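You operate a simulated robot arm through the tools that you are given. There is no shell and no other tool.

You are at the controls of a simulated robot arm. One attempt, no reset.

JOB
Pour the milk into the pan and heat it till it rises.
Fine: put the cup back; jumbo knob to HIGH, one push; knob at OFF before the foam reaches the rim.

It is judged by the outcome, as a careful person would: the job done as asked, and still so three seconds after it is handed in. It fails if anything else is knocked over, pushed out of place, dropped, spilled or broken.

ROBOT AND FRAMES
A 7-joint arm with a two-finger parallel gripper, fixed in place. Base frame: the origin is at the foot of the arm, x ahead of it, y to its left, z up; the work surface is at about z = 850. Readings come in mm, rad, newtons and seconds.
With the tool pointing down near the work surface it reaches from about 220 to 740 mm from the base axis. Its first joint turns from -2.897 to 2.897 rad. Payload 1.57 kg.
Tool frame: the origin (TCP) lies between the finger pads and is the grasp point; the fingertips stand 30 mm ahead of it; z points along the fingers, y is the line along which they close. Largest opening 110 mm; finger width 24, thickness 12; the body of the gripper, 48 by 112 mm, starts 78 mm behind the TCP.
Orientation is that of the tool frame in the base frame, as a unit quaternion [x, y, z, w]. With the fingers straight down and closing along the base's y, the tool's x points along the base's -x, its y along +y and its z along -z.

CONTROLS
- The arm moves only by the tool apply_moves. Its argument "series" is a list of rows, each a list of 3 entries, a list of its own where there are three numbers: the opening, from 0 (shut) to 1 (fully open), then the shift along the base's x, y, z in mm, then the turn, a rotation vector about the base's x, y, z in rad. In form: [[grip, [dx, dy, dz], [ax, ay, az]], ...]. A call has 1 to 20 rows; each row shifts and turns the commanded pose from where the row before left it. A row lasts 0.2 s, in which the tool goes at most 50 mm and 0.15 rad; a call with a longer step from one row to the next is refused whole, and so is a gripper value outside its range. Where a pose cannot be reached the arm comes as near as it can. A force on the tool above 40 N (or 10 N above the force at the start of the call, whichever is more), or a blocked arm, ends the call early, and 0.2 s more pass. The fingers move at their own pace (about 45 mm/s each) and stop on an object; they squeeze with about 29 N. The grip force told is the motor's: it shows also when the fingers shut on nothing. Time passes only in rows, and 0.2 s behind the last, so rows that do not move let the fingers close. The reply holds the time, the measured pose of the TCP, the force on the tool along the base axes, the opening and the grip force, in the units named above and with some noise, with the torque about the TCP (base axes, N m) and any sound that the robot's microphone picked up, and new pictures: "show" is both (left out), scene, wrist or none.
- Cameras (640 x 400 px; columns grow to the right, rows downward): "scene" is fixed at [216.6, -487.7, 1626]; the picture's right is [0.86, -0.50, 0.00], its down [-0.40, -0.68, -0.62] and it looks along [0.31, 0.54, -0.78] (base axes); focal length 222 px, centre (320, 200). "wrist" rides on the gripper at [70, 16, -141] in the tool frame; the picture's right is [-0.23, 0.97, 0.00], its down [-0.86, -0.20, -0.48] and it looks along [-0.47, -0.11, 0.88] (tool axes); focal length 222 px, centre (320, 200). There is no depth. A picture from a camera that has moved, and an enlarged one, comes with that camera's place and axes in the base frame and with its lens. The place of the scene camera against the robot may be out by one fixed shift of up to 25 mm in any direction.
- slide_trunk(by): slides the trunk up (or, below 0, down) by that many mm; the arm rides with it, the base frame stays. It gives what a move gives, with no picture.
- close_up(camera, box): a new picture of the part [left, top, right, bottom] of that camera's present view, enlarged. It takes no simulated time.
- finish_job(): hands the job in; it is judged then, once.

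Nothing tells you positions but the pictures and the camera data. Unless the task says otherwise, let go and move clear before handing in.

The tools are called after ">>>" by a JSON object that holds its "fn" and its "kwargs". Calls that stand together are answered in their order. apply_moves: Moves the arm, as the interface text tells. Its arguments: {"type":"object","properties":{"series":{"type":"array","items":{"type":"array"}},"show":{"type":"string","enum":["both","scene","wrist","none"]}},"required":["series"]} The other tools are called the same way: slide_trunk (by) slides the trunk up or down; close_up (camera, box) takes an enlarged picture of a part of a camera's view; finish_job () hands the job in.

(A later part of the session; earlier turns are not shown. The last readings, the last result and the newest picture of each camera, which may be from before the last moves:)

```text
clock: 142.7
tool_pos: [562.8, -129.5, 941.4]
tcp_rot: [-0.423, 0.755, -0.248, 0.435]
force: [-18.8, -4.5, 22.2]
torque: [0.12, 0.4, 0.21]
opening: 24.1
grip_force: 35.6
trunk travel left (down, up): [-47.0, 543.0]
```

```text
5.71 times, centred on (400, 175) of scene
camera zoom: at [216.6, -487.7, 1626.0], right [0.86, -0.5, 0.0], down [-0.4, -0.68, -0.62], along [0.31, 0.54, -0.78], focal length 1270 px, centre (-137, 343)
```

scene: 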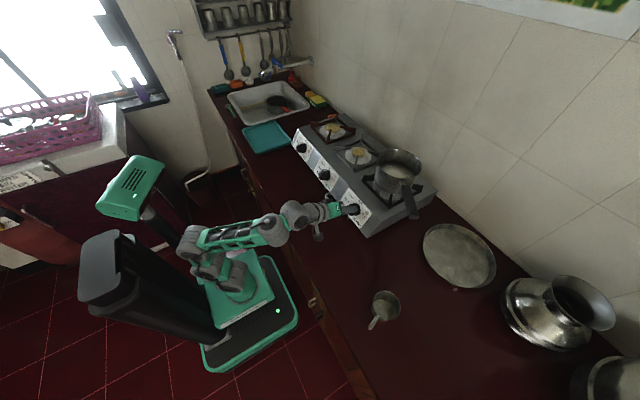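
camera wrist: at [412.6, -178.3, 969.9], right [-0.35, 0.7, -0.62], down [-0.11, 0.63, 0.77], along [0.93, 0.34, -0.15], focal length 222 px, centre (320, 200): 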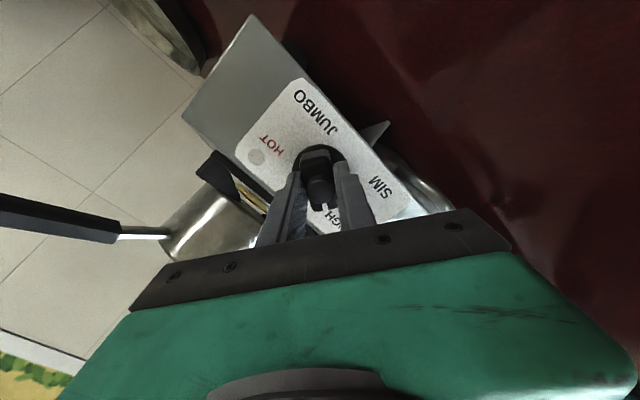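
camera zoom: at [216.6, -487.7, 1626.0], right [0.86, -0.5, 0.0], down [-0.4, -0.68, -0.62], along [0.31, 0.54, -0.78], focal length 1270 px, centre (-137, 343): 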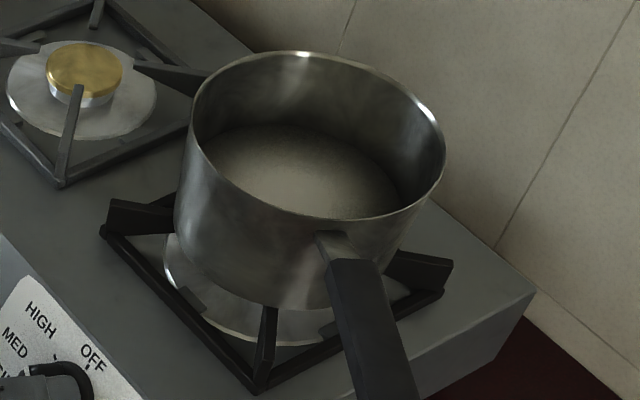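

Pressing the bar only makes the fingers slide, and there's still no flame. The round cap in the knob's centre is evidently the push button. I'll let go (knob stays at HIGH), back off, and press the cap once with closed fingertips.

>>> {"fn": "apply_moves", "kwargs": {"series": [[0.1, [-3.5, 0, 2], [0, 0, 0]], [0.1, [-3.5, 0, 2], [0, 0, 0]], [0.5, [0, 0, 0], [0, 0, 0]], [0.5, [0, 0, 0], [0, 0, 0]], [0.5, [-12, 0, 7], [0, 0, 0]], [0.5, [-12, 0, 7], [0, 0, 0]], [0.5, [-12, 0, 7], [0, 0, 0]], [0.5, [0, 0, 0], [0, 0, 0]]], "show": "both"}}

>>> {"fn": "close_up", "kwargs": {"camera": "wrist", "box": [220, 80, 420, 230]}}

>>> {"fn": "close_up", "kwargs": {"camera": "scene", "box": [330, 180, 390, 230]}}

```text
clock: 144.5
tool_pos: [521.3, -128.7, 963.8]
tcp_rot: [-0.424, 0.755, -0.247, 0.434]
force: [0.3, -0.9, -0.2]
torque: [-0.03, 0.01, 0.01]
opening: 54.8
grip_force: 0.1
trunk travel left (down, up): [-47.0, 543.0]
camera wrist: at [373.7, -178.6, 991.7], right [-0.36, 0.7, -0.62], down [-0.1, 0.63, 0.77], along [0.93, 0.34, -0.15], focal length 222 px, centre (320, 200)
```

scene: 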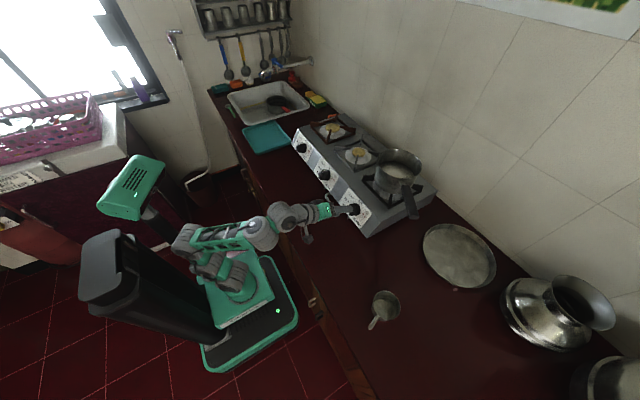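
wrist: 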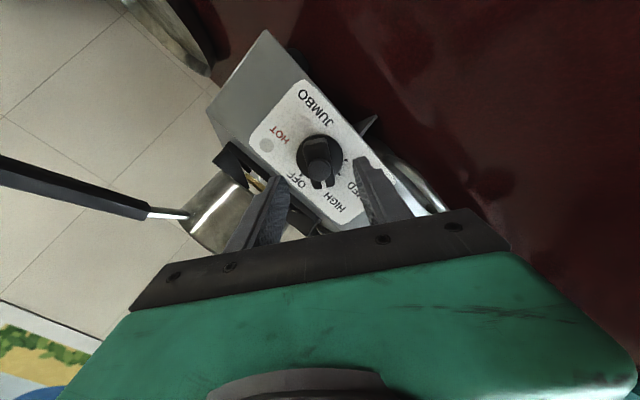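

```text
2.67 times, centred on (320, 155) of wrist
camera zoom: at [373.7, -178.6, 991.7], right [-0.36, 0.7, -0.62], down [-0.1, 0.63, 0.77], along [0.93, 0.34, -0.15], focal length 592 px, centre (320, 320)
```

zoom: 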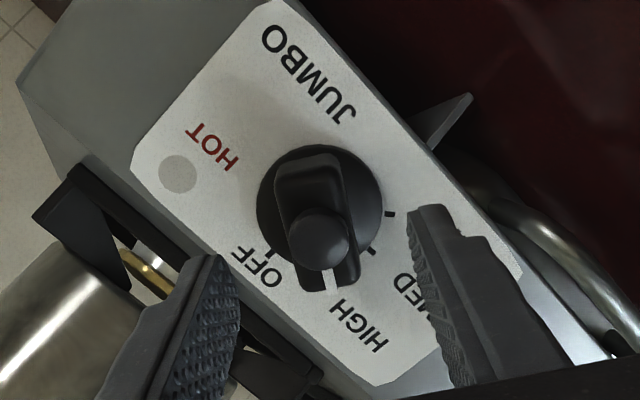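

```text
8.00 times, centred on (360, 205) of scene
camera zoom: at [216.6, -487.7, 1626.0], right [0.86, -0.5, 0.0], down [-0.4, -0.68, -0.62], along [0.31, 0.54, -0.78], focal length 1779 px, centre (0, 160)
```

zoom: 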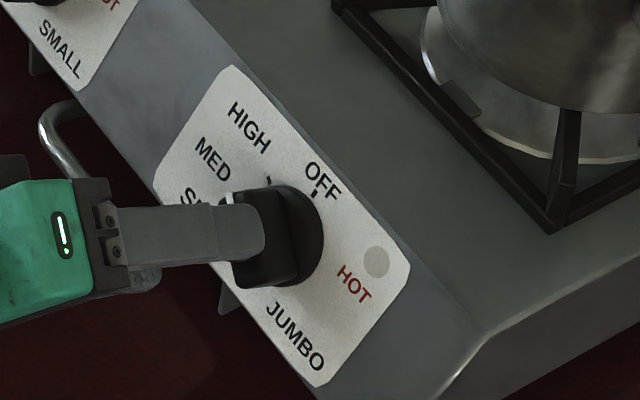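

The knob stayed at HIGH. Closing the fingers and advancing to the cap for a single push.

>>> {"fn": "apply_moves", "kwargs": {"series": [[0, [0, 0, 0], [0, 0, 0]], [0, [0, 0, 0], [0, 0, 0]], [0, [0, 0, 0], [0, 0, 0]], [0, [0, 0, 0], [0, 0, 0]], [0, [6, 0.3, -3.5], [0, 0, 0]], [0, [6, 0, -3.5], [0, 0, 0]], [0, [0, 0, 0], [0, 0, 0]]], "show": "both"}}

>>> {"fn": "close_up", "kwargs": {"camera": "wrist", "box": [220, 80, 420, 230]}}

>>> {"fn": "close_up", "kwargs": {"camera": "scene", "box": [330, 180, 390, 230]}}

```text
clock: 146.1
tool_pos: [532.4, -129.0, 956.8]
tcp_rot: [-0.424, 0.756, -0.246, 0.434]
force: [-0.5, -0.5, -0.1]
torque: [0.0, -0.02, -0.01]
opening: 0.3
grip_force: 21.0
trunk travel left (down, up): [-47.0, 543.0]
camera wrist: at [386.0, -178.1, 984.5], right [-0.36, 0.7, -0.62], down [-0.1, 0.63, 0.77], along [0.93, 0.34, -0.15], focal length 222 px, centre (320, 200)
```

scene: 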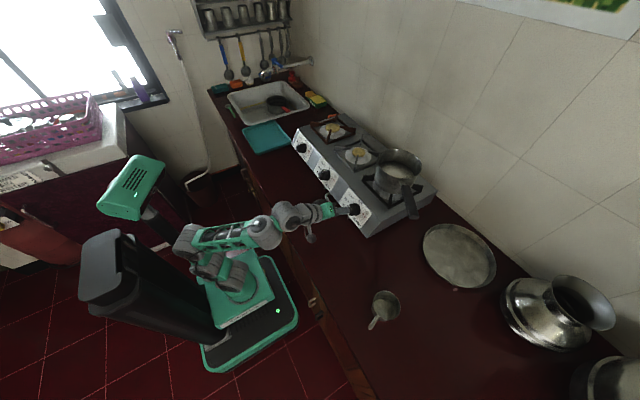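
wrist: 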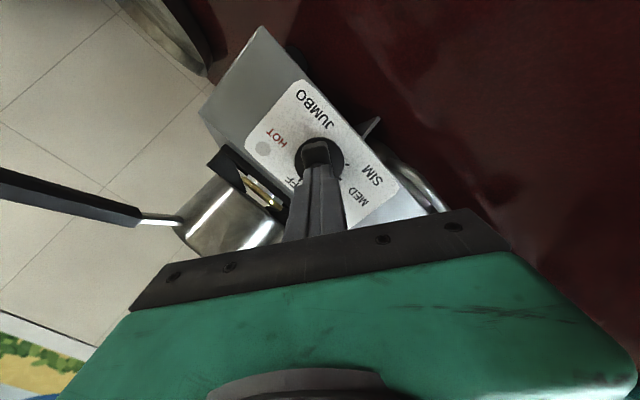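

```text
2.67 times, centred on (320, 155) of wrist
camera zoom: at [386.0, -178.1, 984.5], right [-0.36, 0.7, -0.62], down [-0.1, 0.63, 0.77], along [0.93, 0.34, -0.15], focal length 592 px, centre (320, 320)
```

zoom: 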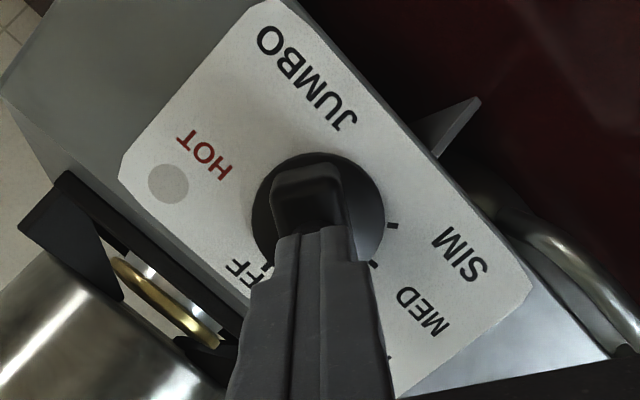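

```text
8.00 times, centred on (360, 205) of scene
camera zoom: at [216.6, -487.7, 1626.0], right [0.86, -0.5, 0.0], down [-0.4, -0.68, -0.62], along [0.31, 0.54, -0.78], focal length 1779 px, centre (0, 160)
```

zoom: 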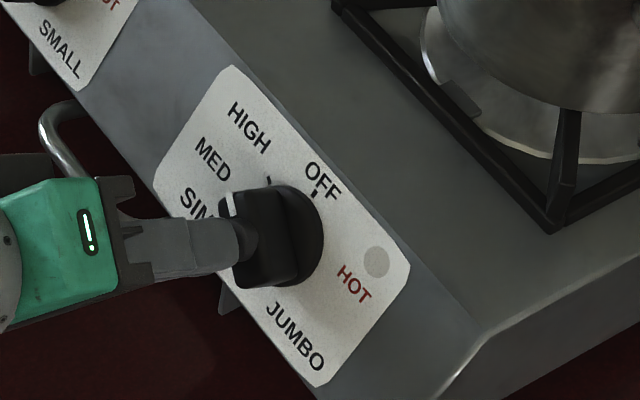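

>>> {"fn": "apply_moves", "kwargs": {"series": [[0, [1.73, 0.4, -1], [0, 0, 0]], [0, [1.73, 0, -1], [0, 0, 0]], [0, [1.73, 0, -1], [0, 0, 0]], [0, [1.73, 0, -1], [0, 0, 0]]], "show": "none"}}

```text
clock: 147.1
tool_pos: [539.5, -127.2, 954.0]
tcp_rot: [-0.424, 0.755, -0.248, 0.434]
force: [-6.0, -1.1, 0.8]
torque: [0.01, 0.03, -0.01]
opening: 0.0
grip_force: 21.2
trunk travel left (down, up): [-47.0, 543.0]
heard: click
```

A click was heard. I'll check whether the burner lit.

>>> {"fn": "close_up", "kwargs": {"camera": "scene", "box": [340, 140, 440, 230]}}

>>> {"fn": "close_up", "kwargs": {"camera": "wrist", "box": [160, 110, 360, 260]}}

```text
4.44 times, centred on (390, 185) of scene
camera zoom: at [216.6, -487.7, 1626.0], right [0.86, -0.5, 0.0], down [-0.4, -0.68, -0.62], along [0.31, 0.54, -0.78], focal length 988 px, centre (9, 267)
```

zoom: 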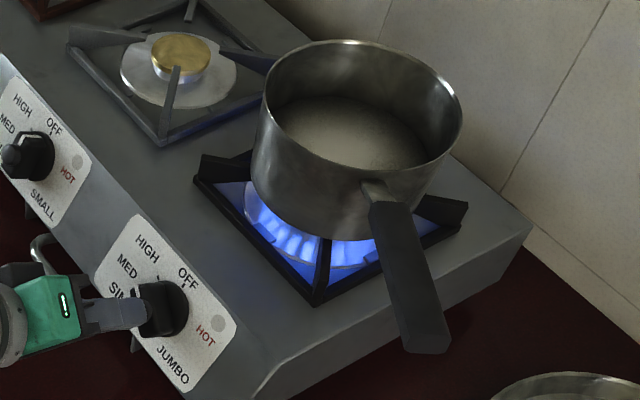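

```text
2.67 times, centred on (260, 185) of wrist
camera zoom: at [392.2, -177.6, 981.3], right [-0.35, 0.7, -0.62], down [-0.1, 0.63, 0.77], along [0.93, 0.34, -0.15], focal length 592 px, centre (480, 240)
```

zoom: 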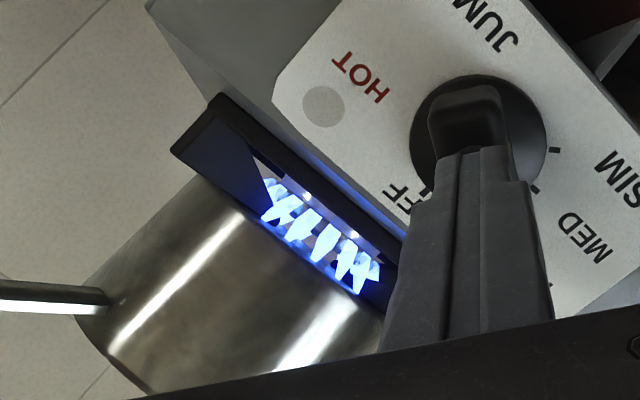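

The burner is lit on HIGH with a single push. I'll back off, reopen, and re-grip the bar so I'm ready to turn it off.

>>> {"fn": "apply_moves", "kwargs": {"series": [[0, [-5, -0.8, 3], [0, 0, 0]], [0.5, [-5.4, 0, 3], [0, 0, 0]], [0.5, [0, 0, 0], [0, 0, 0]], [0.5, [0, 0, 0], [0, 0, 0]], [0.5, [7.4, 0, -4.25], [0, 0, 0]], [0.5, [7.4, 0, -4.25], [0, 0, 0]], [0.5, [7.4, 0, -4.25], [0, 0, 0]], [0.5, [5, 0, -2.9], [0, 0, 0]]], "show": "both"}}

>>> {"fn": "close_up", "kwargs": {"camera": "wrist", "box": [220, 80, 420, 230]}}

>>> {"fn": "close_up", "kwargs": {"camera": "scene", "box": [340, 140, 440, 230]}}

```text
clock: 148.9
tool_pos: [556.7, -127.1, 943.6]
tcp_rot: [-0.424, 0.755, -0.246, 0.435]
force: [-1.0, -0.8, 0.0]
torque: [-0.03, 0.02, -0.05]
opening: 54.7
grip_force: 0.1
trunk travel left (down, up): [-47.0, 543.0]
camera wrist: at [409.5, -177.9, 971.2], right [-0.35, 0.7, -0.62], down [-0.1, 0.63, 0.77], along [0.93, 0.34, -0.15], focal length 222 px, centre (320, 200)
```

scene: 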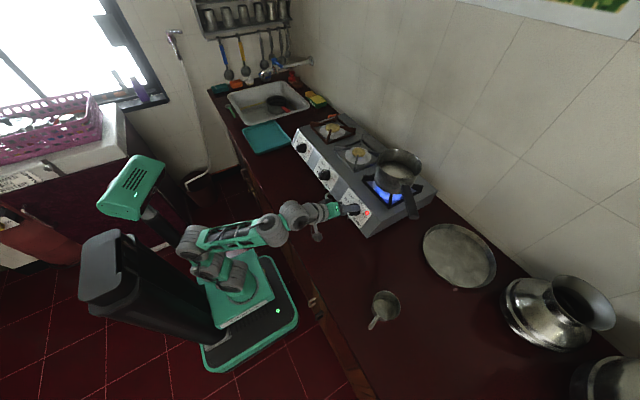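
wrist: 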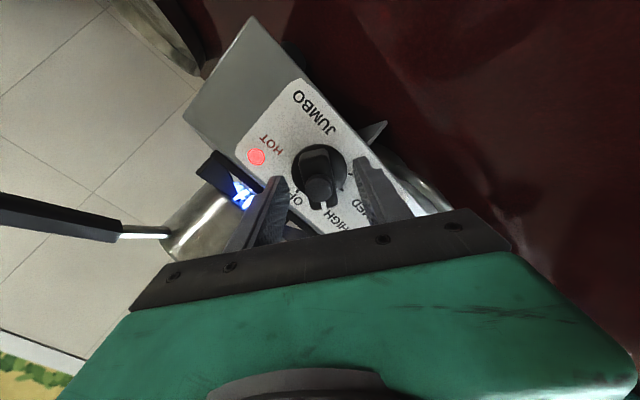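

```text
2.67 times, centred on (320, 155) of wrist
camera zoom: at [409.5, -177.9, 971.2], right [-0.35, 0.7, -0.62], down [-0.1, 0.63, 0.77], along [0.93, 0.34, -0.15], focal length 592 px, centre (320, 320)
```

zoom: 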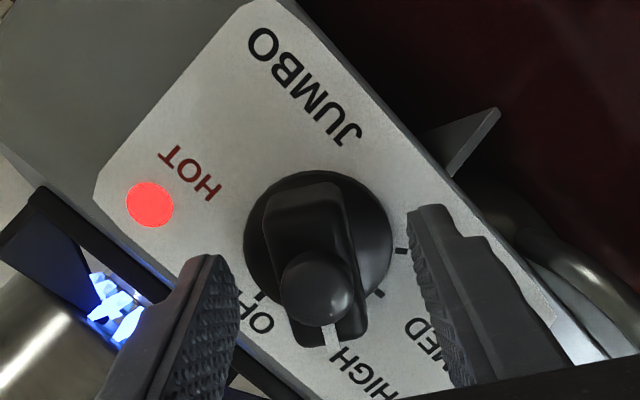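

```text
4.44 times, centred on (390, 185) of scene
camera zoom: at [216.6, -487.7, 1626.0], right [0.86, -0.5, 0.0], down [-0.4, -0.68, -0.62], along [0.31, 0.54, -0.78], focal length 988 px, centre (9, 267)
```

zoom: 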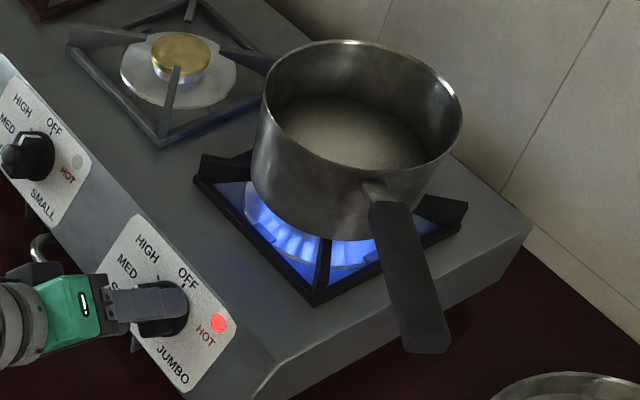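

HOT light is on. Closing on the bar now and watching the milk.

>>> {"fn": "apply_moves", "kwargs": {"series": [[0.3, [0, -1, 0], [0, 0, 0]], [0.1, [0, 0, 0], [0, 0, 0]], [0.1, [0, 0, 0], [0, 0, 0]]], "show": "none"}}

>>> {"fn": "close_up", "kwargs": {"camera": "scene", "box": [340, 140, 440, 230]}}

```text
clock: 149.7
tool_pos: [556.2, -129.7, 944.0]
tcp_rot: [-0.423, 0.755, -0.248, 0.435]
force: [5.9, -3.2, 5.0]
torque: [0.06, -0.02, 0.16]
opening: 23.9
grip_force: 22.2
trunk travel left (down, up): [-47.0, 543.0]
```

```text
4.44 times, centred on (390, 185) of scene
camera zoom: at [216.6, -487.7, 1626.0], right [0.86, -0.5, 0.0], down [-0.4, -0.68, -0.62], along [0.31, 0.54, -0.78], focal length 988 px, centre (9, 267)
```

zoom: 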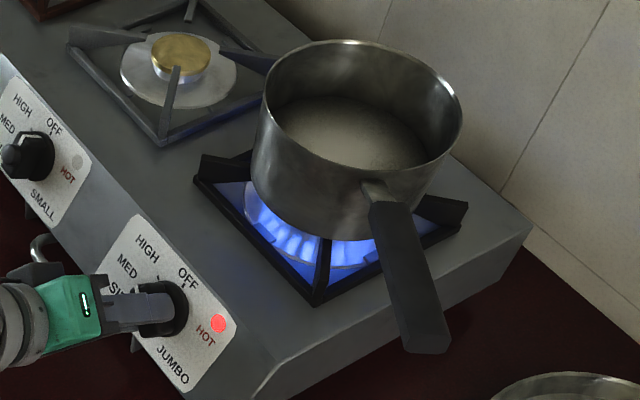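

Firm grip, nothing disturbed. Now waiting a second at a time and watching the level.

>>> {"fn": "apply_moves", "kwargs": {"series": [[0.1, [0, 0, 0], [0, 0, 0]], [0.1, [0, 0, 0], [0, 0, 0]], [0.1, [0, 0, 0], [0, 0, 0]], [0.1, [0, 0, 0], [0, 0, 0]]], "show": "none"}}

>>> {"fn": "close_up", "kwargs": {"camera": "scene", "box": [360, 140, 440, 210]}}

```text
clock: 150.7
tool_pos: [557.5, -129.0, 944.4]
tcp_rot: [-0.423, 0.755, -0.247, 0.436]
force: [9.7, -3.9, 9.9]
torque: [-0.1, -0.07, -0.13]
opening: 23.8
grip_force: 35.9
trunk travel left (down, up): [-47.0, 543.0]
```

```text
5.71 times, centred on (400, 175) of scene
camera zoom: at [216.6, -487.7, 1626.0], right [0.86, -0.5, 0.0], down [-0.4, -0.68, -0.62], along [0.31, 0.54, -0.78], focal length 1270 px, centre (-137, 343)
```

zoom: 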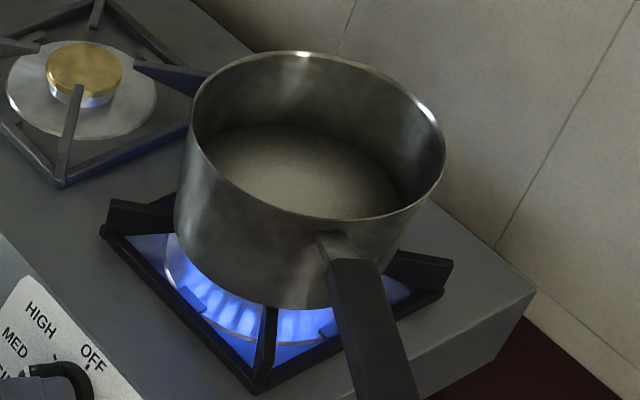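

>>> {"fn": "apply_moves", "kwargs": {"series": [[0.1, [0, 0, 0], [0, 0, 0]], [0.1, [0, 0, 0], [0, 0, 0]], [0.1, [0, 0, 0], [0, 0, 0]], [0.1, [0, 0, 0], [0, 0, 0]], [0.1, [0, 0, 0], [0, 0, 0]], [0.1, [0, 0, 0], [0, 0, 0]], [0.1, [0, 0, 0], [0, 0, 0]], [0.1, [0, 0, 0], [0, 0, 0]], [0.1, [0, 0, 0], [0, 0, 0]]], "show": "none"}}

>>> {"fn": "close_up", "kwargs": {"camera": "scene", "box": [360, 140, 440, 210]}}

```text
clock: 152.7
tool_pos: [556.9, -128.5, 943.1]
tcp_rot: [-0.424, 0.755, -0.247, 0.435]
force: [14.7, -6.8, 16.6]
torque: [-0.14, -0.1, -0.29]
opening: 24.1
grip_force: 36.0
trunk travel left (down, up): [-47.0, 543.0]
```

```text
5.71 times, centred on (400, 175) of scene
camera zoom: at [216.6, -487.7, 1626.0], right [0.86, -0.5, 0.0], down [-0.4, -0.68, -0.62], along [0.31, 0.54, -0.78], focal length 1270 px, centre (-137, 343)
```

zoom: 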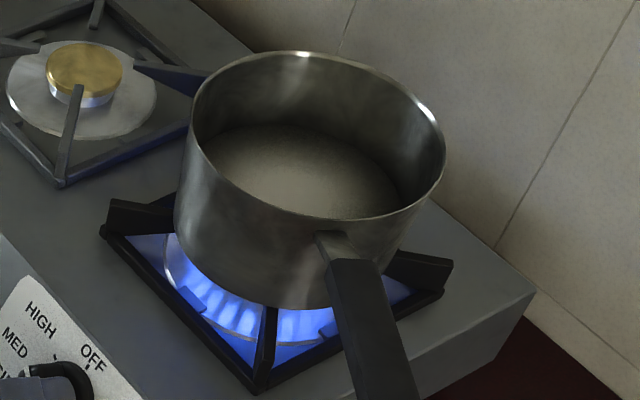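

Side load on the knob is slowly building; I'll ease the commanded pose to relieve it while waiting.

>>> {"fn": "apply_moves", "kwargs": {"series": [[0.1, [1.2, -0.8, 1.8], [0, 0, 0]], [0.1, [0, 0, 0], [0, 0, 0]], [0.1, [0, 0, 0], [0, 0, 0]], [0.1, [0, 0, 0], [0, 0, 0]], [0.1, [0, 0, 0], [0, 0, 0]]], "show": "none"}}

>>> {"fn": "close_up", "kwargs": {"camera": "scene", "box": [360, 140, 440, 210]}}

```text
clock: 153.9
tool_pos: [557.2, -129.9, 944.5]
tcp_rot: [-0.425, 0.756, -0.246, 0.434]
force: [-16.2, 4.1, -4.7]
torque: [0.4, -0.19, 0.77]
opening: 23.8
grip_force: 36.0
trunk travel left (down, up): [-47.0, 543.0]
```

```text
5.71 times, centred on (400, 175) of scene
camera zoom: at [216.6, -487.7, 1626.0], right [0.86, -0.5, 0.0], down [-0.4, -0.68, -0.62], along [0.31, 0.54, -0.78], focal length 1270 px, centre (-137, 343)
```

zoom: 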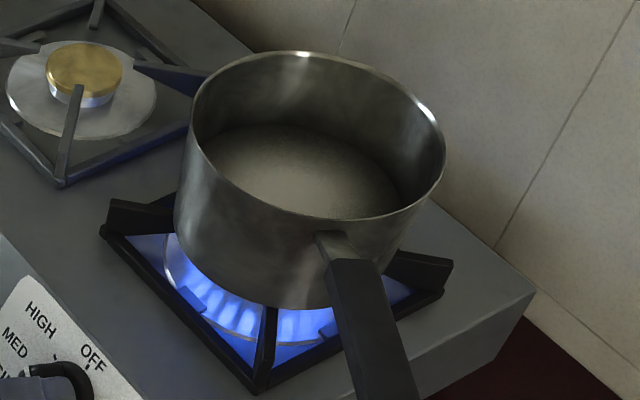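

I'll loosen the grip slightly and just straddle the bar while waiting, which avoids any load on the knob.

>>> {"fn": "apply_moves", "kwargs": {"series": [[0.32, [-0.6, 0.4, -0.8], [0, 0, 0]], [0.32, [0, 0, 0], [0, 0, 0]], [0.32, [0, 0, 0], [0, 0, 0]]], "show": "none"}}

>>> {"fn": "close_up", "kwargs": {"camera": "scene", "box": [360, 140, 440, 210]}}

>>> {"fn": "close_up", "kwargs": {"camera": "wrist", "box": [220, 80, 420, 230]}}

```text
clock: 154.7
tool_pos: [557.1, -130.7, 944.6]
tcp_rot: [-0.424, 0.755, -0.246, 0.435]
force: [-0.3, 0.4, 0.1]
torque: [-0.06, 0.0, -0.04]
opening: 35.2
grip_force: 0.1
trunk travel left (down, up): [-47.0, 543.0]
```

```text
5.71 times, centred on (400, 175) of scene
camera zoom: at [216.6, -487.7, 1626.0], right [0.86, -0.5, 0.0], down [-0.4, -0.68, -0.62], along [0.31, 0.54, -0.78], focal length 1270 px, centre (-137, 343)
```

zoom: 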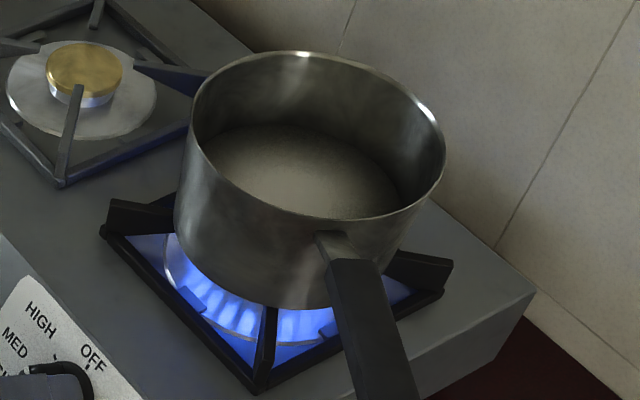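

```text
2.67 times, centred on (320, 155) of wrist
camera zoom: at [409.9, -179.2, 972.4], right [-0.35, 0.7, -0.62], down [-0.1, 0.63, 0.77], along [0.93, 0.34, -0.15], focal length 592 px, centre (320, 320)
```

zoom: 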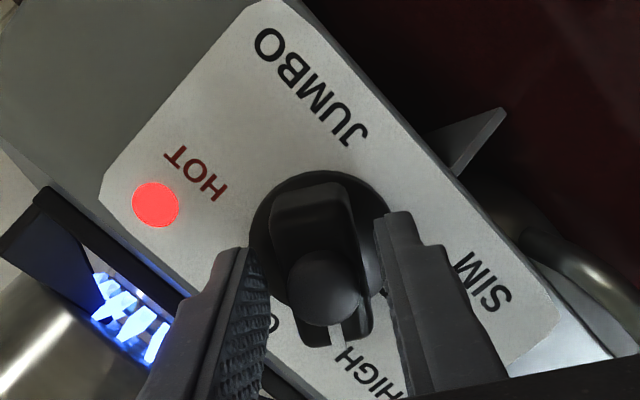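

>>> {"fn": "apply_moves", "kwargs": {"series": [[0.32, [0, 0, 0], [0, 0, 0]], [0.32, [0, 0, 0], [0, 0, 0]], [0.32, [0, 0, 0], [0, 0, 0]], [0.32, [0, 0, 0], [0, 0, 0]], [0.32, [0, 0, 0], [0, 0, 0]], [0.32, [0, 0, 0], [0, 0, 0]], [0.32, [0, 0, 0], [0, 0, 0]], [0.32, [0, 0, 0], [0, 0, 0]], [0.32, [0, 0, 0], [0, 0, 0]]], "show": "none"}}

>>> {"fn": "close_up", "kwargs": {"camera": "scene", "box": [360, 140, 440, 210]}}

```text
clock: 156.7
tool_pos: [557.2, -129.5, 945.3]
tcp_rot: [-0.424, 0.755, -0.247, 0.435]
force: [0.6, -1.0, -0.2]
torque: [0.03, -0.01, 0.02]
opening: 35.1
grip_force: 0.1
trunk travel left (down, up): [-47.0, 543.0]
```

```text
5.71 times, centred on (400, 175) of scene
camera zoom: at [216.6, -487.7, 1626.0], right [0.86, -0.5, 0.0], down [-0.4, -0.68, -0.62], along [0.31, 0.54, -0.78], focal length 1270 px, centre (-137, 343)
```

zoom: 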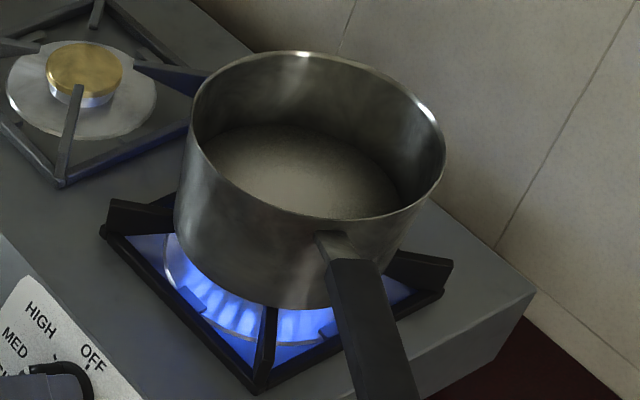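

>>> {"fn": "apply_moves", "kwargs": {"series": [[0.32, [0, 0, 0], [0, 0, 0]], [0.32, [0, 0, 0], [0, 0, 0]], [0.32, [0, 0, 0], [0, 0, 0]], [0.32, [0, 0, 0], [0, 0, 0]], [0.32, [0, 0, 0], [0, 0, 0]], [0.32, [0, 0, 0], [0, 0, 0]], [0.32, [0, 0, 0], [0, 0, 0]], [0.32, [0, 0, 0], [0, 0, 0]], [0.32, [0, 0, 0], [0, 0, 0]]], "show": "none"}}

>>> {"fn": "close_up", "kwargs": {"camera": "scene", "box": [360, 140, 440, 210]}}

```text
clock: 158.7
tool_pos: [557.4, -130.2, 944.8]
tcp_rot: [-0.424, 0.755, -0.247, 0.435]
force: [0.6, 0.1, 0.4]
torque: [0.01, -0.01, -0.02]
opening: 35.3
grip_force: 0.1
trunk travel left (down, up): [-47.0, 543.0]
```

```text
5.71 times, centred on (400, 175) of scene
camera zoom: at [216.6, -487.7, 1626.0], right [0.86, -0.5, 0.0], down [-0.4, -0.68, -0.62], along [0.31, 0.54, -0.78], focal length 1270 px, centre (-137, 343)
```

zoom: 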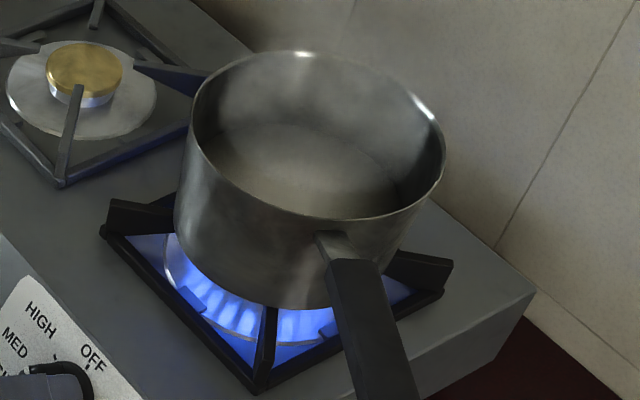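

Steam is appearing. I'll shorten the watch interval.

>>> {"fn": "apply_moves", "kwargs": {"series": [[0.32, [0, 0, 0], [0, 0, 0]], [0.32, [0, 0, 0], [0, 0, 0]], [0.32, [0, 0, 0], [0, 0, 0]], [0.32, [0, 0, 0], [0, 0, 0]]], "show": "none"}}

>>> {"fn": "close_up", "kwargs": {"camera": "scene", "box": [360, 140, 440, 210]}}

```text
clock: 159.7
tool_pos: [555.8, -129.7, 944.6]
tcp_rot: [-0.423, 0.755, -0.248, 0.435]
force: [-0.2, 0.1, -0.4]
torque: [-0.03, -0.01, -0.05]
opening: 35.4
grip_force: 0.1
trunk travel left (down, up): [-47.0, 543.0]
```

```text
5.71 times, centred on (400, 175) of scene
camera zoom: at [216.6, -487.7, 1626.0], right [0.86, -0.5, 0.0], down [-0.4, -0.68, -0.62], along [0.31, 0.54, -0.78], focal length 1270 px, centre (-137, 343)
```

zoom: 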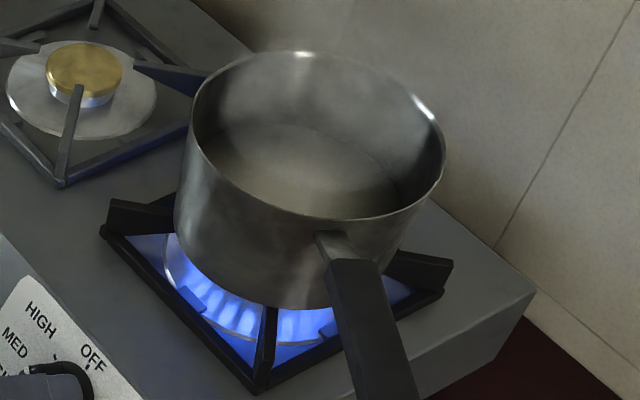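

>>> {"fn": "apply_moves", "kwargs": {"series": [[0.32, [0, 0, 0], [0, 0, 0]], [0.32, [0, 0, 0], [0, 0, 0]], [0.32, [0, 0, 0], [0, 0, 0]], [0.32, [0, 0, 0], [0, 0, 0]]], "show": "none"}}

>>> {"fn": "close_up", "kwargs": {"camera": "scene", "box": [360, 140, 440, 210]}}

```text
clock: 160.7
tool_pos: [556.6, -129.4, 944.9]
tcp_rot: [-0.424, 0.755, -0.247, 0.435]
force: [1.3, -0.1, -0.2]
torque: [-0.02, 0.04, 0.0]
opening: 35.3
grip_force: 0.2
trunk travel left (down, up): [-47.0, 543.0]
```

```text
5.71 times, centred on (400, 175) of scene
camera zoom: at [216.6, -487.7, 1626.0], right [0.86, -0.5, 0.0], down [-0.4, -0.68, -0.62], along [0.31, 0.54, -0.78], focal length 1270 px, centre (-137, 343)
```

zoom: 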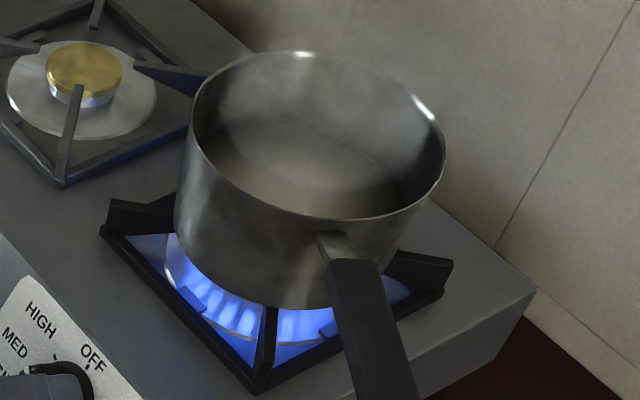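

>>> {"fn": "apply_moves", "kwargs": {"series": [[0.32, [0, 0, 0], [0, 0, 0]], [0.32, [0, 0, 0], [0, 0, 0]], [0.32, [0, 0, 0], [0, 0, 0]], [0.32, [0, 0, 0], [0, 0, 0]]], "show": "none"}}

>>> {"fn": "close_up", "kwargs": {"camera": "scene", "box": [360, 140, 440, 210]}}

```text
clock: 161.7
tool_pos: [557.8, -129.3, 945.0]
tcp_rot: [-0.424, 0.755, -0.247, 0.435]
force: [0.7, 0.4, -0.1]
torque: [0.01, 0.02, 0.0]
opening: 35.3
grip_force: 0.0
trunk travel left (down, up): [-47.0, 543.0]
```

```text
5.71 times, centred on (400, 175) of scene
camera zoom: at [216.6, -487.7, 1626.0], right [0.86, -0.5, 0.0], down [-0.4, -0.68, -0.62], along [0.31, 0.54, -0.78], focal length 1270 px, centre (-137, 343)
```

zoom: 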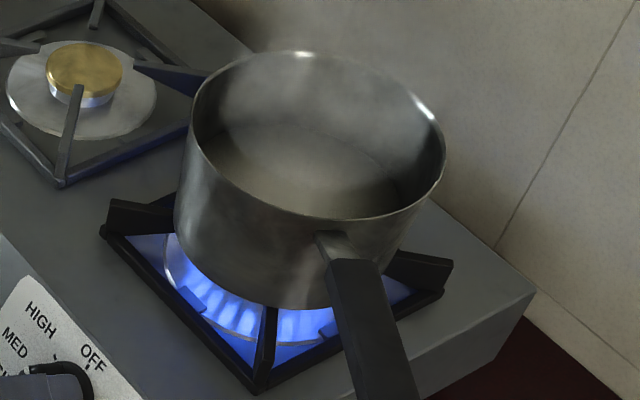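

>>> {"fn": "apply_moves", "kwargs": {"series": [[0.32, [0, 0, 0], [0, 0, 0]], [0.32, [0, 0, 0], [0, 0, 0]], [0.32, [0, 0, 0], [0, 0, 0]], [0.32, [0, 0, 0], [0, 0, 0]]], "show": "none"}}

>>> {"fn": "close_up", "kwargs": {"camera": "scene", "box": [360, 140, 440, 210]}}

```text
clock: 162.7
tool_pos: [556.7, -130.1, 944.0]
tcp_rot: [-0.424, 0.755, -0.247, 0.435]
force: [0.5, 0.2, -0.3]
torque: [0.02, 0.02, -0.03]
opening: 35.4
grip_force: 0.1
trunk travel left (down, up): [-47.0, 543.0]
```

```text
5.71 times, centred on (400, 175) of scene
camera zoom: at [216.6, -487.7, 1626.0], right [0.86, -0.5, 0.0], down [-0.4, -0.68, -0.62], along [0.31, 0.54, -0.78], focal length 1270 px, centre (-137, 343)
```

zoom: 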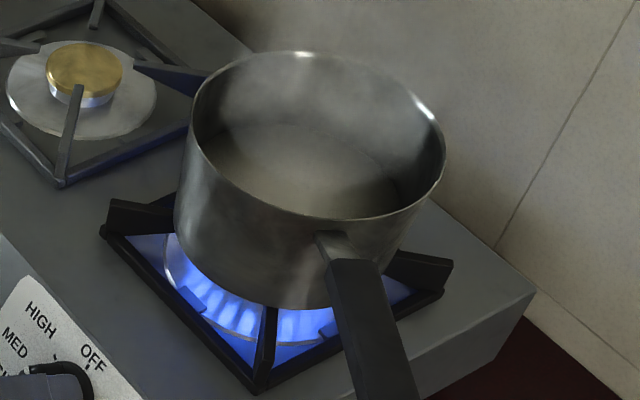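

>>> {"fn": "apply_moves", "kwargs": {"series": [[0.32, [0, 0, 0], [0, 0, 0]], [0.32, [0, 0, 0], [0, 0, 0]], [0.32, [0, 0, 0], [0, 0, 0]], [0.32, [0, 0, 0], [0, 0, 0]]], "show": "none"}}

>>> {"fn": "close_up", "kwargs": {"camera": "scene", "box": [360, 140, 440, 210]}}

```text
clock: 163.7
tool_pos: [557.5, -129.4, 944.9]
tcp_rot: [-0.423, 0.755, -0.249, 0.434]
force: [-0.2, -0.3, -1.4]
torque: [-0.03, -0.03, 0.03]
opening: 35.2
grip_force: 0.1
trunk travel left (down, up): [-47.0, 543.0]
```

```text
5.71 times, centred on (400, 175) of scene
camera zoom: at [216.6, -487.7, 1626.0], right [0.86, -0.5, 0.0], down [-0.4, -0.68, -0.62], along [0.31, 0.54, -0.78], focal length 1270 px, centre (-137, 343)
```

zoom: 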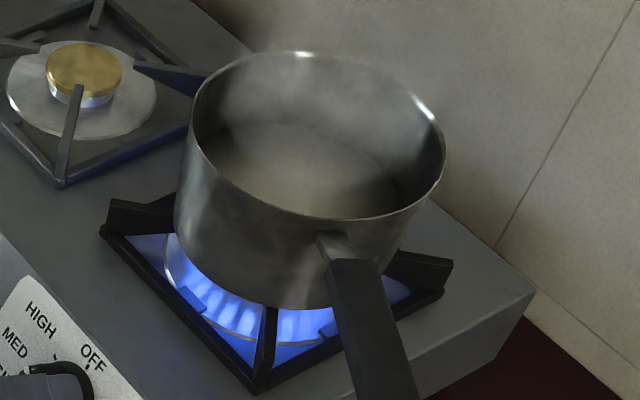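

>>> {"fn": "apply_moves", "kwargs": {"series": [[0.32, [0, 0, 0], [0, 0, 0]], [0.32, [0, 0, 0], [0, 0, 0]], [0.32, [0, 0, 0], [0, 0, 0]], [0.32, [0, 0, 0], [0, 0, 0]]], "show": "none"}}

>>> {"fn": "close_up", "kwargs": {"camera": "scene", "box": [360, 140, 440, 210]}}

```text
clock: 164.7
tool_pos: [555.8, -129.5, 943.7]
tcp_rot: [-0.423, 0.755, -0.247, 0.435]
force: [-0.5, -0.6, 0.1]
torque: [0.01, 0.0, 0.0]
opening: 35.2
grip_force: 0.0
trunk travel left (down, up): [-47.0, 543.0]
```

```text
5.71 times, centred on (400, 175) of scene
camera zoom: at [216.6, -487.7, 1626.0], right [0.86, -0.5, 0.0], down [-0.4, -0.68, -0.62], along [0.31, 0.54, -0.78], focal length 1270 px, centre (-137, 343)
```

zoom: 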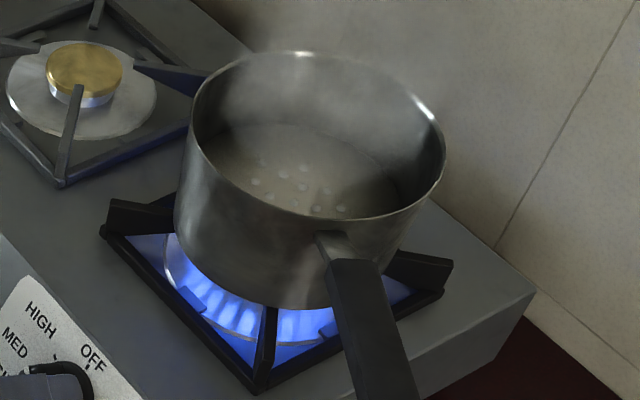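

Bubbles have started. I'll close the grip now and watch in short steps.

>>> {"fn": "apply_moves", "kwargs": {"series": [[0.1, [0, 0, 0], [0, 0, 0]], [0.1, [0, 0, 0], [0, 0, 0]]], "show": "none"}}

>>> {"fn": "close_up", "kwargs": {"camera": "scene", "box": [360, 140, 440, 210]}}

```text
clock: 165.3
tool_pos: [556.9, -128.7, 945.2]
tcp_rot: [-0.424, 0.755, -0.247, 0.434]
force: [-3.5, 0.9, -2.0]
torque: [0.0, 0.23, -0.01]
opening: 24.1
grip_force: 24.2
trunk travel left (down, up): [-47.0, 543.0]
```

```text
5.71 times, centred on (400, 175) of scene
camera zoom: at [216.6, -487.7, 1626.0], right [0.86, -0.5, 0.0], down [-0.4, -0.68, -0.62], along [0.31, 0.54, -0.78], focal length 1270 px, centre (-137, 343)
```

zoom: 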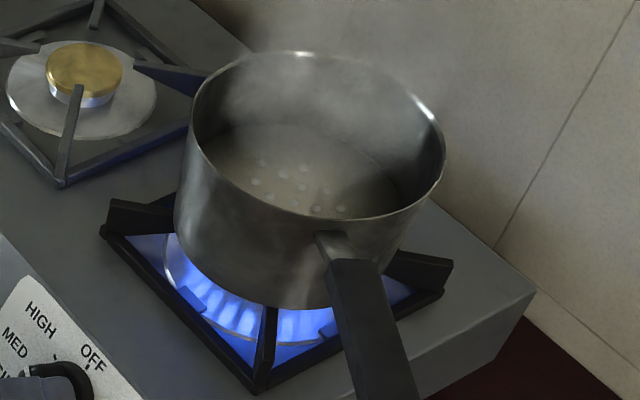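

>>> {"fn": "apply_moves", "kwargs": {"series": [[0.1, [0, 0, 0], [0, 0, 0]], [0.1, [0, 0, 0], [0, 0, 0]], [0.1, [0, 0, 0], [0, 0, 0]]], "show": "none"}}

>>> {"fn": "close_up", "kwargs": {"camera": "scene", "box": [360, 140, 440, 210]}}

```text
clock: 166.1
tool_pos: [557.4, -129.5, 944.5]
tcp_rot: [-0.424, 0.756, -0.246, 0.435]
force: [-6.1, 3.1, -6.2]
torque: [0.08, 0.14, 0.17]
opening: 23.7
grip_force: 35.8
trunk travel left (down, up): [-47.0, 543.0]
```

```text
5.71 times, centred on (400, 175) of scene
camera zoom: at [216.6, -487.7, 1626.0], right [0.86, -0.5, 0.0], down [-0.4, -0.68, -0.62], along [0.31, 0.54, -0.78], focal length 1270 px, centre (-137, 343)
```

zoom: 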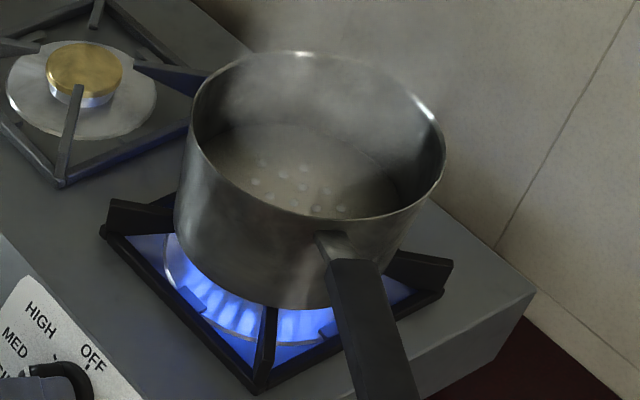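

>>> {"fn": "apply_moves", "kwargs": {"series": [[0.1, [-0.2, 0.1, -0.3], [0, 0, 0]], [0.1, [0, 0, 0], [0, 0, 0]], [0.1, [0, 0, 0], [0, 0, 0]]], "show": "none"}}

>>> {"fn": "close_up", "kwargs": {"camera": "scene", "box": [360, 140, 440, 210]}}

```text
clock: 166.9
tool_pos: [557.2, -128.9, 944.1]
tcp_rot: [-0.425, 0.755, -0.247, 0.434]
force: [-7.9, 4.3, -5.5]
torque: [-0.2, 0.63, -0.31]
opening: 23.8
grip_force: 36.2
trunk travel left (down, up): [-47.0, 543.0]
```

```text
5.71 times, centred on (400, 175) of scene
camera zoom: at [216.6, -487.7, 1626.0], right [0.86, -0.5, 0.0], down [-0.4, -0.68, -0.62], along [0.31, 0.54, -0.78], focal length 1270 px, centre (-137, 343)
```

zoom: 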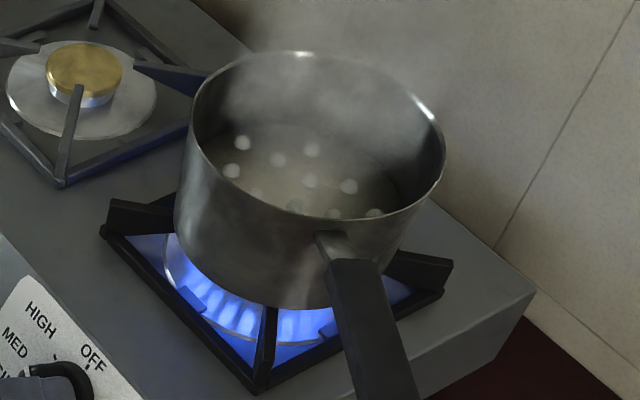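

>>> {"fn": "apply_moves", "kwargs": {"series": [[0.1, [-0.4, 0.2, -0.4], [0, 0, 0]], [0.1, [0, 0, 0], [0, 0, 0]]], "show": "none"}}

>>> {"fn": "close_up", "kwargs": {"camera": "scene", "box": [360, 140, 440, 210]}}

```text
clock: 167.5
tool_pos: [556.7, -130.1, 944.2]
tcp_rot: [-0.424, 0.755, -0.246, 0.435]
force: [-1.0, 0.7, -1.0]
torque: [0.11, 0.12, 0.1]
opening: 23.9
grip_force: 35.5
trunk travel left (down, up): [-47.0, 543.0]
```

```text
5.71 times, centred on (400, 175) of scene
camera zoom: at [216.6, -487.7, 1626.0], right [0.86, -0.5, 0.0], down [-0.4, -0.68, -0.62], along [0.31, 0.54, -0.78], focal length 1270 px, centre (-137, 343)
```

zoom: 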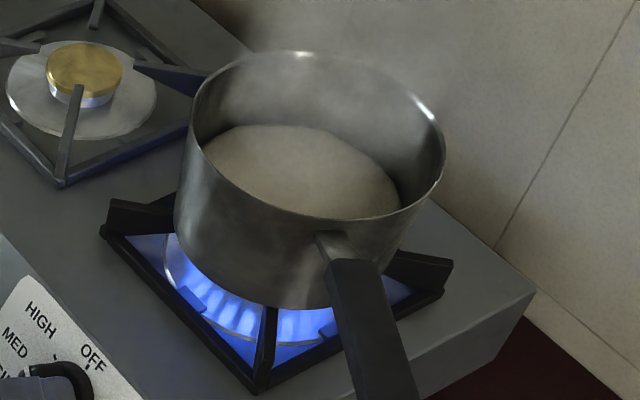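

The milk is starting to foam up. One very short step to gauge the rise speed.

>>> {"fn": "apply_moves", "kwargs": {"series": [[0.1, [0, 0, 0], [0, 0, 0]]], "show": "none"}}

>>> {"fn": "close_up", "kwargs": {"camera": "scene", "box": [360, 140, 440, 210]}}

```text
clock: 167.9
tool_pos: [556.2, -128.5, 944.6]
tcp_rot: [-0.424, 0.755, -0.248, 0.434]
force: [-0.3, -0.1, -0.9]
torque: [0.06, -0.01, 0.17]
opening: 24.0
grip_force: 36.1
trunk travel left (down, up): [-47.0, 543.0]
```

```text
5.71 times, centred on (400, 175) of scene
camera zoom: at [216.6, -487.7, 1626.0], right [0.86, -0.5, 0.0], down [-0.4, -0.68, -0.62], along [0.31, 0.54, -0.78], focal length 1270 px, centre (-137, 343)
```

zoom: 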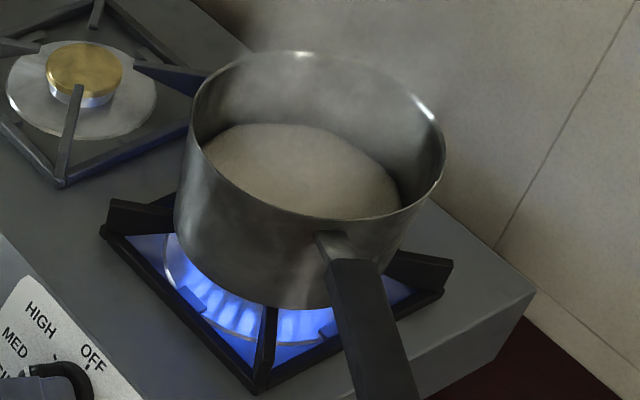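

>>> {"fn": "apply_moves", "kwargs": {"series": [[0.1, [0, 0, 0], [0, 0, 0]], [0.1, [0, 0, 0], [0, 0, 0]], [0.1, [0, 0, 0], [0, 0, 0]]], "show": "none"}}

>>> {"fn": "close_up", "kwargs": {"camera": "scene", "box": [360, 140, 440, 210]}}

```text
clock: 168.7
tool_pos: [556.7, -129.0, 943.5]
tcp_rot: [-0.423, 0.755, -0.247, 0.435]
force: [2.3, -0.7, 2.5]
torque: [-0.02, 0.08, 0.01]
opening: 23.8
grip_force: 35.8
trunk travel left (down, up): [-47.0, 543.0]
```

```text
5.71 times, centred on (400, 175) of scene
camera zoom: at [216.6, -487.7, 1626.0], right [0.86, -0.5, 0.0], down [-0.4, -0.68, -0.62], along [0.31, 0.54, -0.78], focal length 1270 px, centre (-137, 343)
```

zoom: 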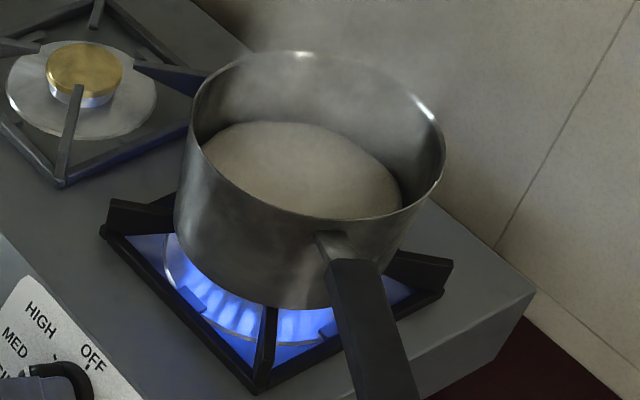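

Rising slowly. I'll let it climb further in one-second steps.

>>> {"fn": "apply_moves", "kwargs": {"series": [[0.1, [0.2, 0, 0.2], [0, 0, 0]], [0.1, [0, 0, 0], [0, 0, 0]], [0.1, [0, 0, 0], [0, 0, 0]], [0.1, [0, 0, 0], [0, 0, 0]]], "show": "none"}}

>>> {"fn": "close_up", "kwargs": {"camera": "scene", "box": [360, 140, 440, 210]}}

```text
clock: 169.7
tool_pos: [556.0, -129.3, 942.9]
tcp_rot: [-0.423, 0.756, -0.246, 0.435]
force: [0.7, -0.2, 3.5]
torque: [-0.11, 0.24, -0.13]
opening: 24.1
grip_force: 35.7
trunk travel left (down, up): [-47.0, 543.0]
```

```text
5.71 times, centred on (400, 175) of scene
camera zoom: at [216.6, -487.7, 1626.0], right [0.86, -0.5, 0.0], down [-0.4, -0.68, -0.62], along [0.31, 0.54, -0.78], focal length 1270 px, centre (-137, 343)
```

zoom: 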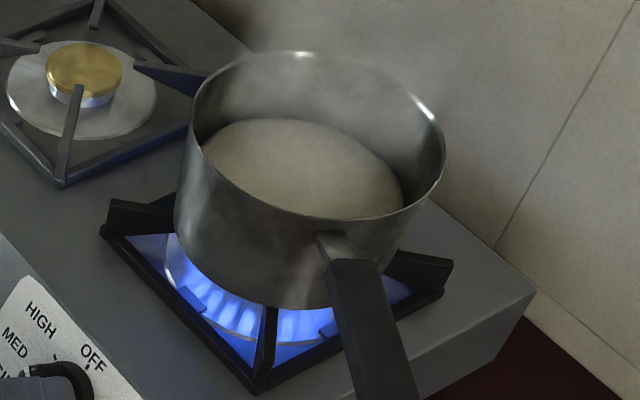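

>>> {"fn": "apply_moves", "kwargs": {"series": [[0.1, [0, 0, 0], [0, 0, 0]], [0.1, [0, 0, 0], [0, 0, 0]], [0.1, [0, 0, 0], [0, 0, 0]], [0.1, [0, 0, 0], [0, 0, 0]]], "show": "none"}}

>>> {"fn": "close_up", "kwargs": {"camera": "scene", "box": [360, 140, 440, 210]}}

```text
clock: 170.7
tool_pos: [557.1, -129.4, 944.0]
tcp_rot: [-0.423, 0.756, -0.247, 0.435]
force: [1.3, -1.7, 6.2]
torque: [-0.09, 0.19, -0.18]
opening: 24.0
grip_force: 35.7
trunk travel left (down, up): [-47.0, 543.0]
```

```text
5.71 times, centred on (400, 175) of scene
camera zoom: at [216.6, -487.7, 1626.0], right [0.86, -0.5, 0.0], down [-0.4, -0.68, -0.62], along [0.31, 0.54, -0.78], focal length 1270 px, centre (-137, 343)
```

zoom: 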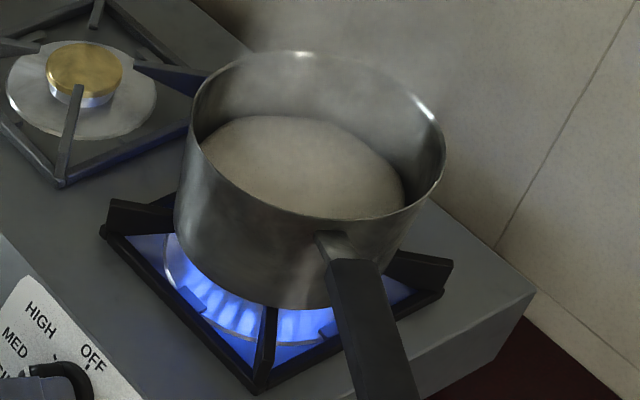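

>>> {"fn": "apply_moves", "kwargs": {"series": [[0.1, [0, 0, 0.4], [0, 0, 0]], [0.1, [0, 0, 0], [0, 0, 0]], [0.1, [0, 0, 0], [0, 0, 0]], [0.1, [0, 0, 0], [0, 0, 0]], [0.1, [0, 0, 0], [0, 0, 0]], [0.1, [0, 0, 0], [0, 0, 0]]], "show": "none"}}

>>> {"fn": "close_up", "kwargs": {"camera": "scene", "box": [360, 140, 440, 210]}}

```text
clock: 172.1
tool_pos: [556.5, -130.1, 944.5]
tcp_rot: [-0.424, 0.756, -0.247, 0.434]
force: [5.3, -2.6, 3.0]
torque: [0.19, -0.3, 0.28]
opening: 23.8
grip_force: 36.3
trunk travel left (down, up): [-47.0, 543.0]
```

```text
5.71 times, centred on (400, 175) of scene
camera zoom: at [216.6, -487.7, 1626.0], right [0.86, -0.5, 0.0], down [-0.4, -0.68, -0.62], along [0.31, 0.54, -0.78], focal length 1270 px, centre (-137, 343)
```

zoom: 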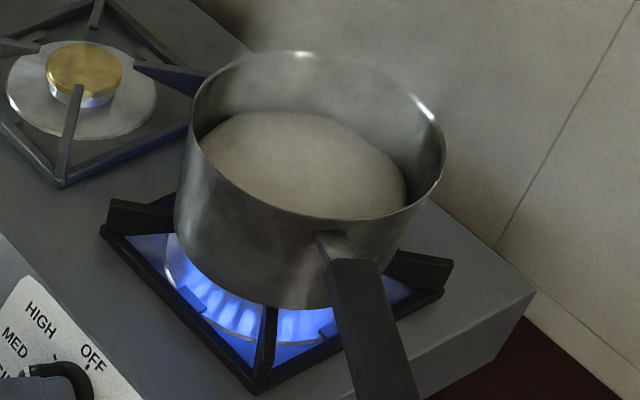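

>>> {"fn": "apply_moves", "kwargs": {"series": [[0.1, [0.3, -0.2, 0.2], [0, 0, 0]], [0.1, [0, 0, 0], [0, 0, 0]], [0.1, [0, 0, 0], [0, 0, 0]], [0.1, [0, 0, 0], [0, 0, 0]], [0.1, [0, 0, 0], [0, 0, 0]], [0.1, [0, 0, 0], [0, 0, 0]], [0.1, [0, 0, 0], [0, 0, 0]]], "show": "none"}}

>>> {"fn": "close_up", "kwargs": {"camera": "scene", "box": [360, 140, 440, 210]}}

```text
clock: 173.7
tool_pos: [556.2, -129.9, 943.5]
tcp_rot: [-0.424, 0.756, -0.246, 0.434]
force: [-3.6, 1.6, -2.4]
torque: [0.18, 0.0, 0.28]
opening: 24.1
grip_force: 36.0
trunk travel left (down, up): [-47.0, 543.0]
```

```text
5.71 times, centred on (400, 175) of scene
camera zoom: at [216.6, -487.7, 1626.0], right [0.86, -0.5, 0.0], down [-0.4, -0.68, -0.62], along [0.31, 0.54, -0.78], focal length 1270 px, centre (-137, 343)
```

zoom: 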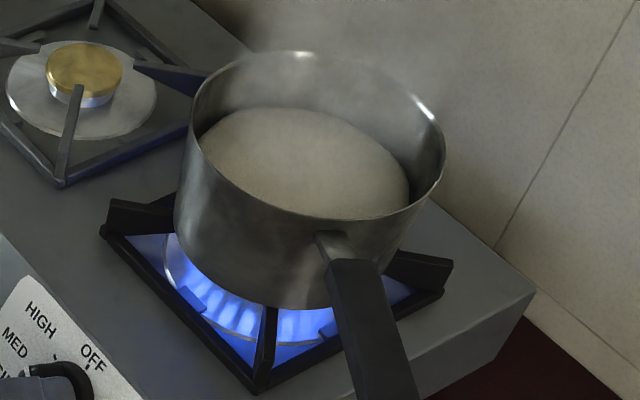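

Steady slow rise, about a third of the way. I'll continue a bit, checking every ~1.6 s.

>>> {"fn": "apply_moves", "kwargs": {"series": [[0.1, [-0.1, 0, 0], [0, 0, 0]], [0.1, [0, 0, 0], [0, 0, 0]], [0.1, [0, 0, 0], [0, 0, 0]], [0.1, [0, 0, 0], [0, 0, 0]], [0.1, [0, 0, 0], [0, 0, 0]], [0.1, [0, 0, 0], [0, 0, 0]], [0.1, [0, 0, 0], [0, 0, 0]]], "show": "none"}}

>>> {"fn": "close_up", "kwargs": {"camera": "scene", "box": [360, 140, 440, 210]}}

```text
clock: 175.3
tool_pos: [555.9, -130.4, 943.5]
tcp_rot: [-0.424, 0.756, -0.246, 0.434]
force: [-11.5, 3.0, -7.7]
torque: [0.08, 0.25, 0.25]
opening: 23.8
grip_force: 35.9
trunk travel left (down, up): [-47.0, 543.0]
```

```text
5.71 times, centred on (400, 175) of scene
camera zoom: at [216.6, -487.7, 1626.0], right [0.86, -0.5, 0.0], down [-0.4, -0.68, -0.62], along [0.31, 0.54, -0.78], focal length 1270 px, centre (-137, 343)
```

zoom: 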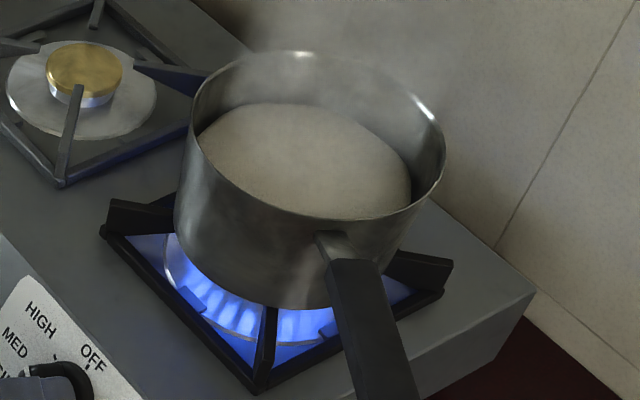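

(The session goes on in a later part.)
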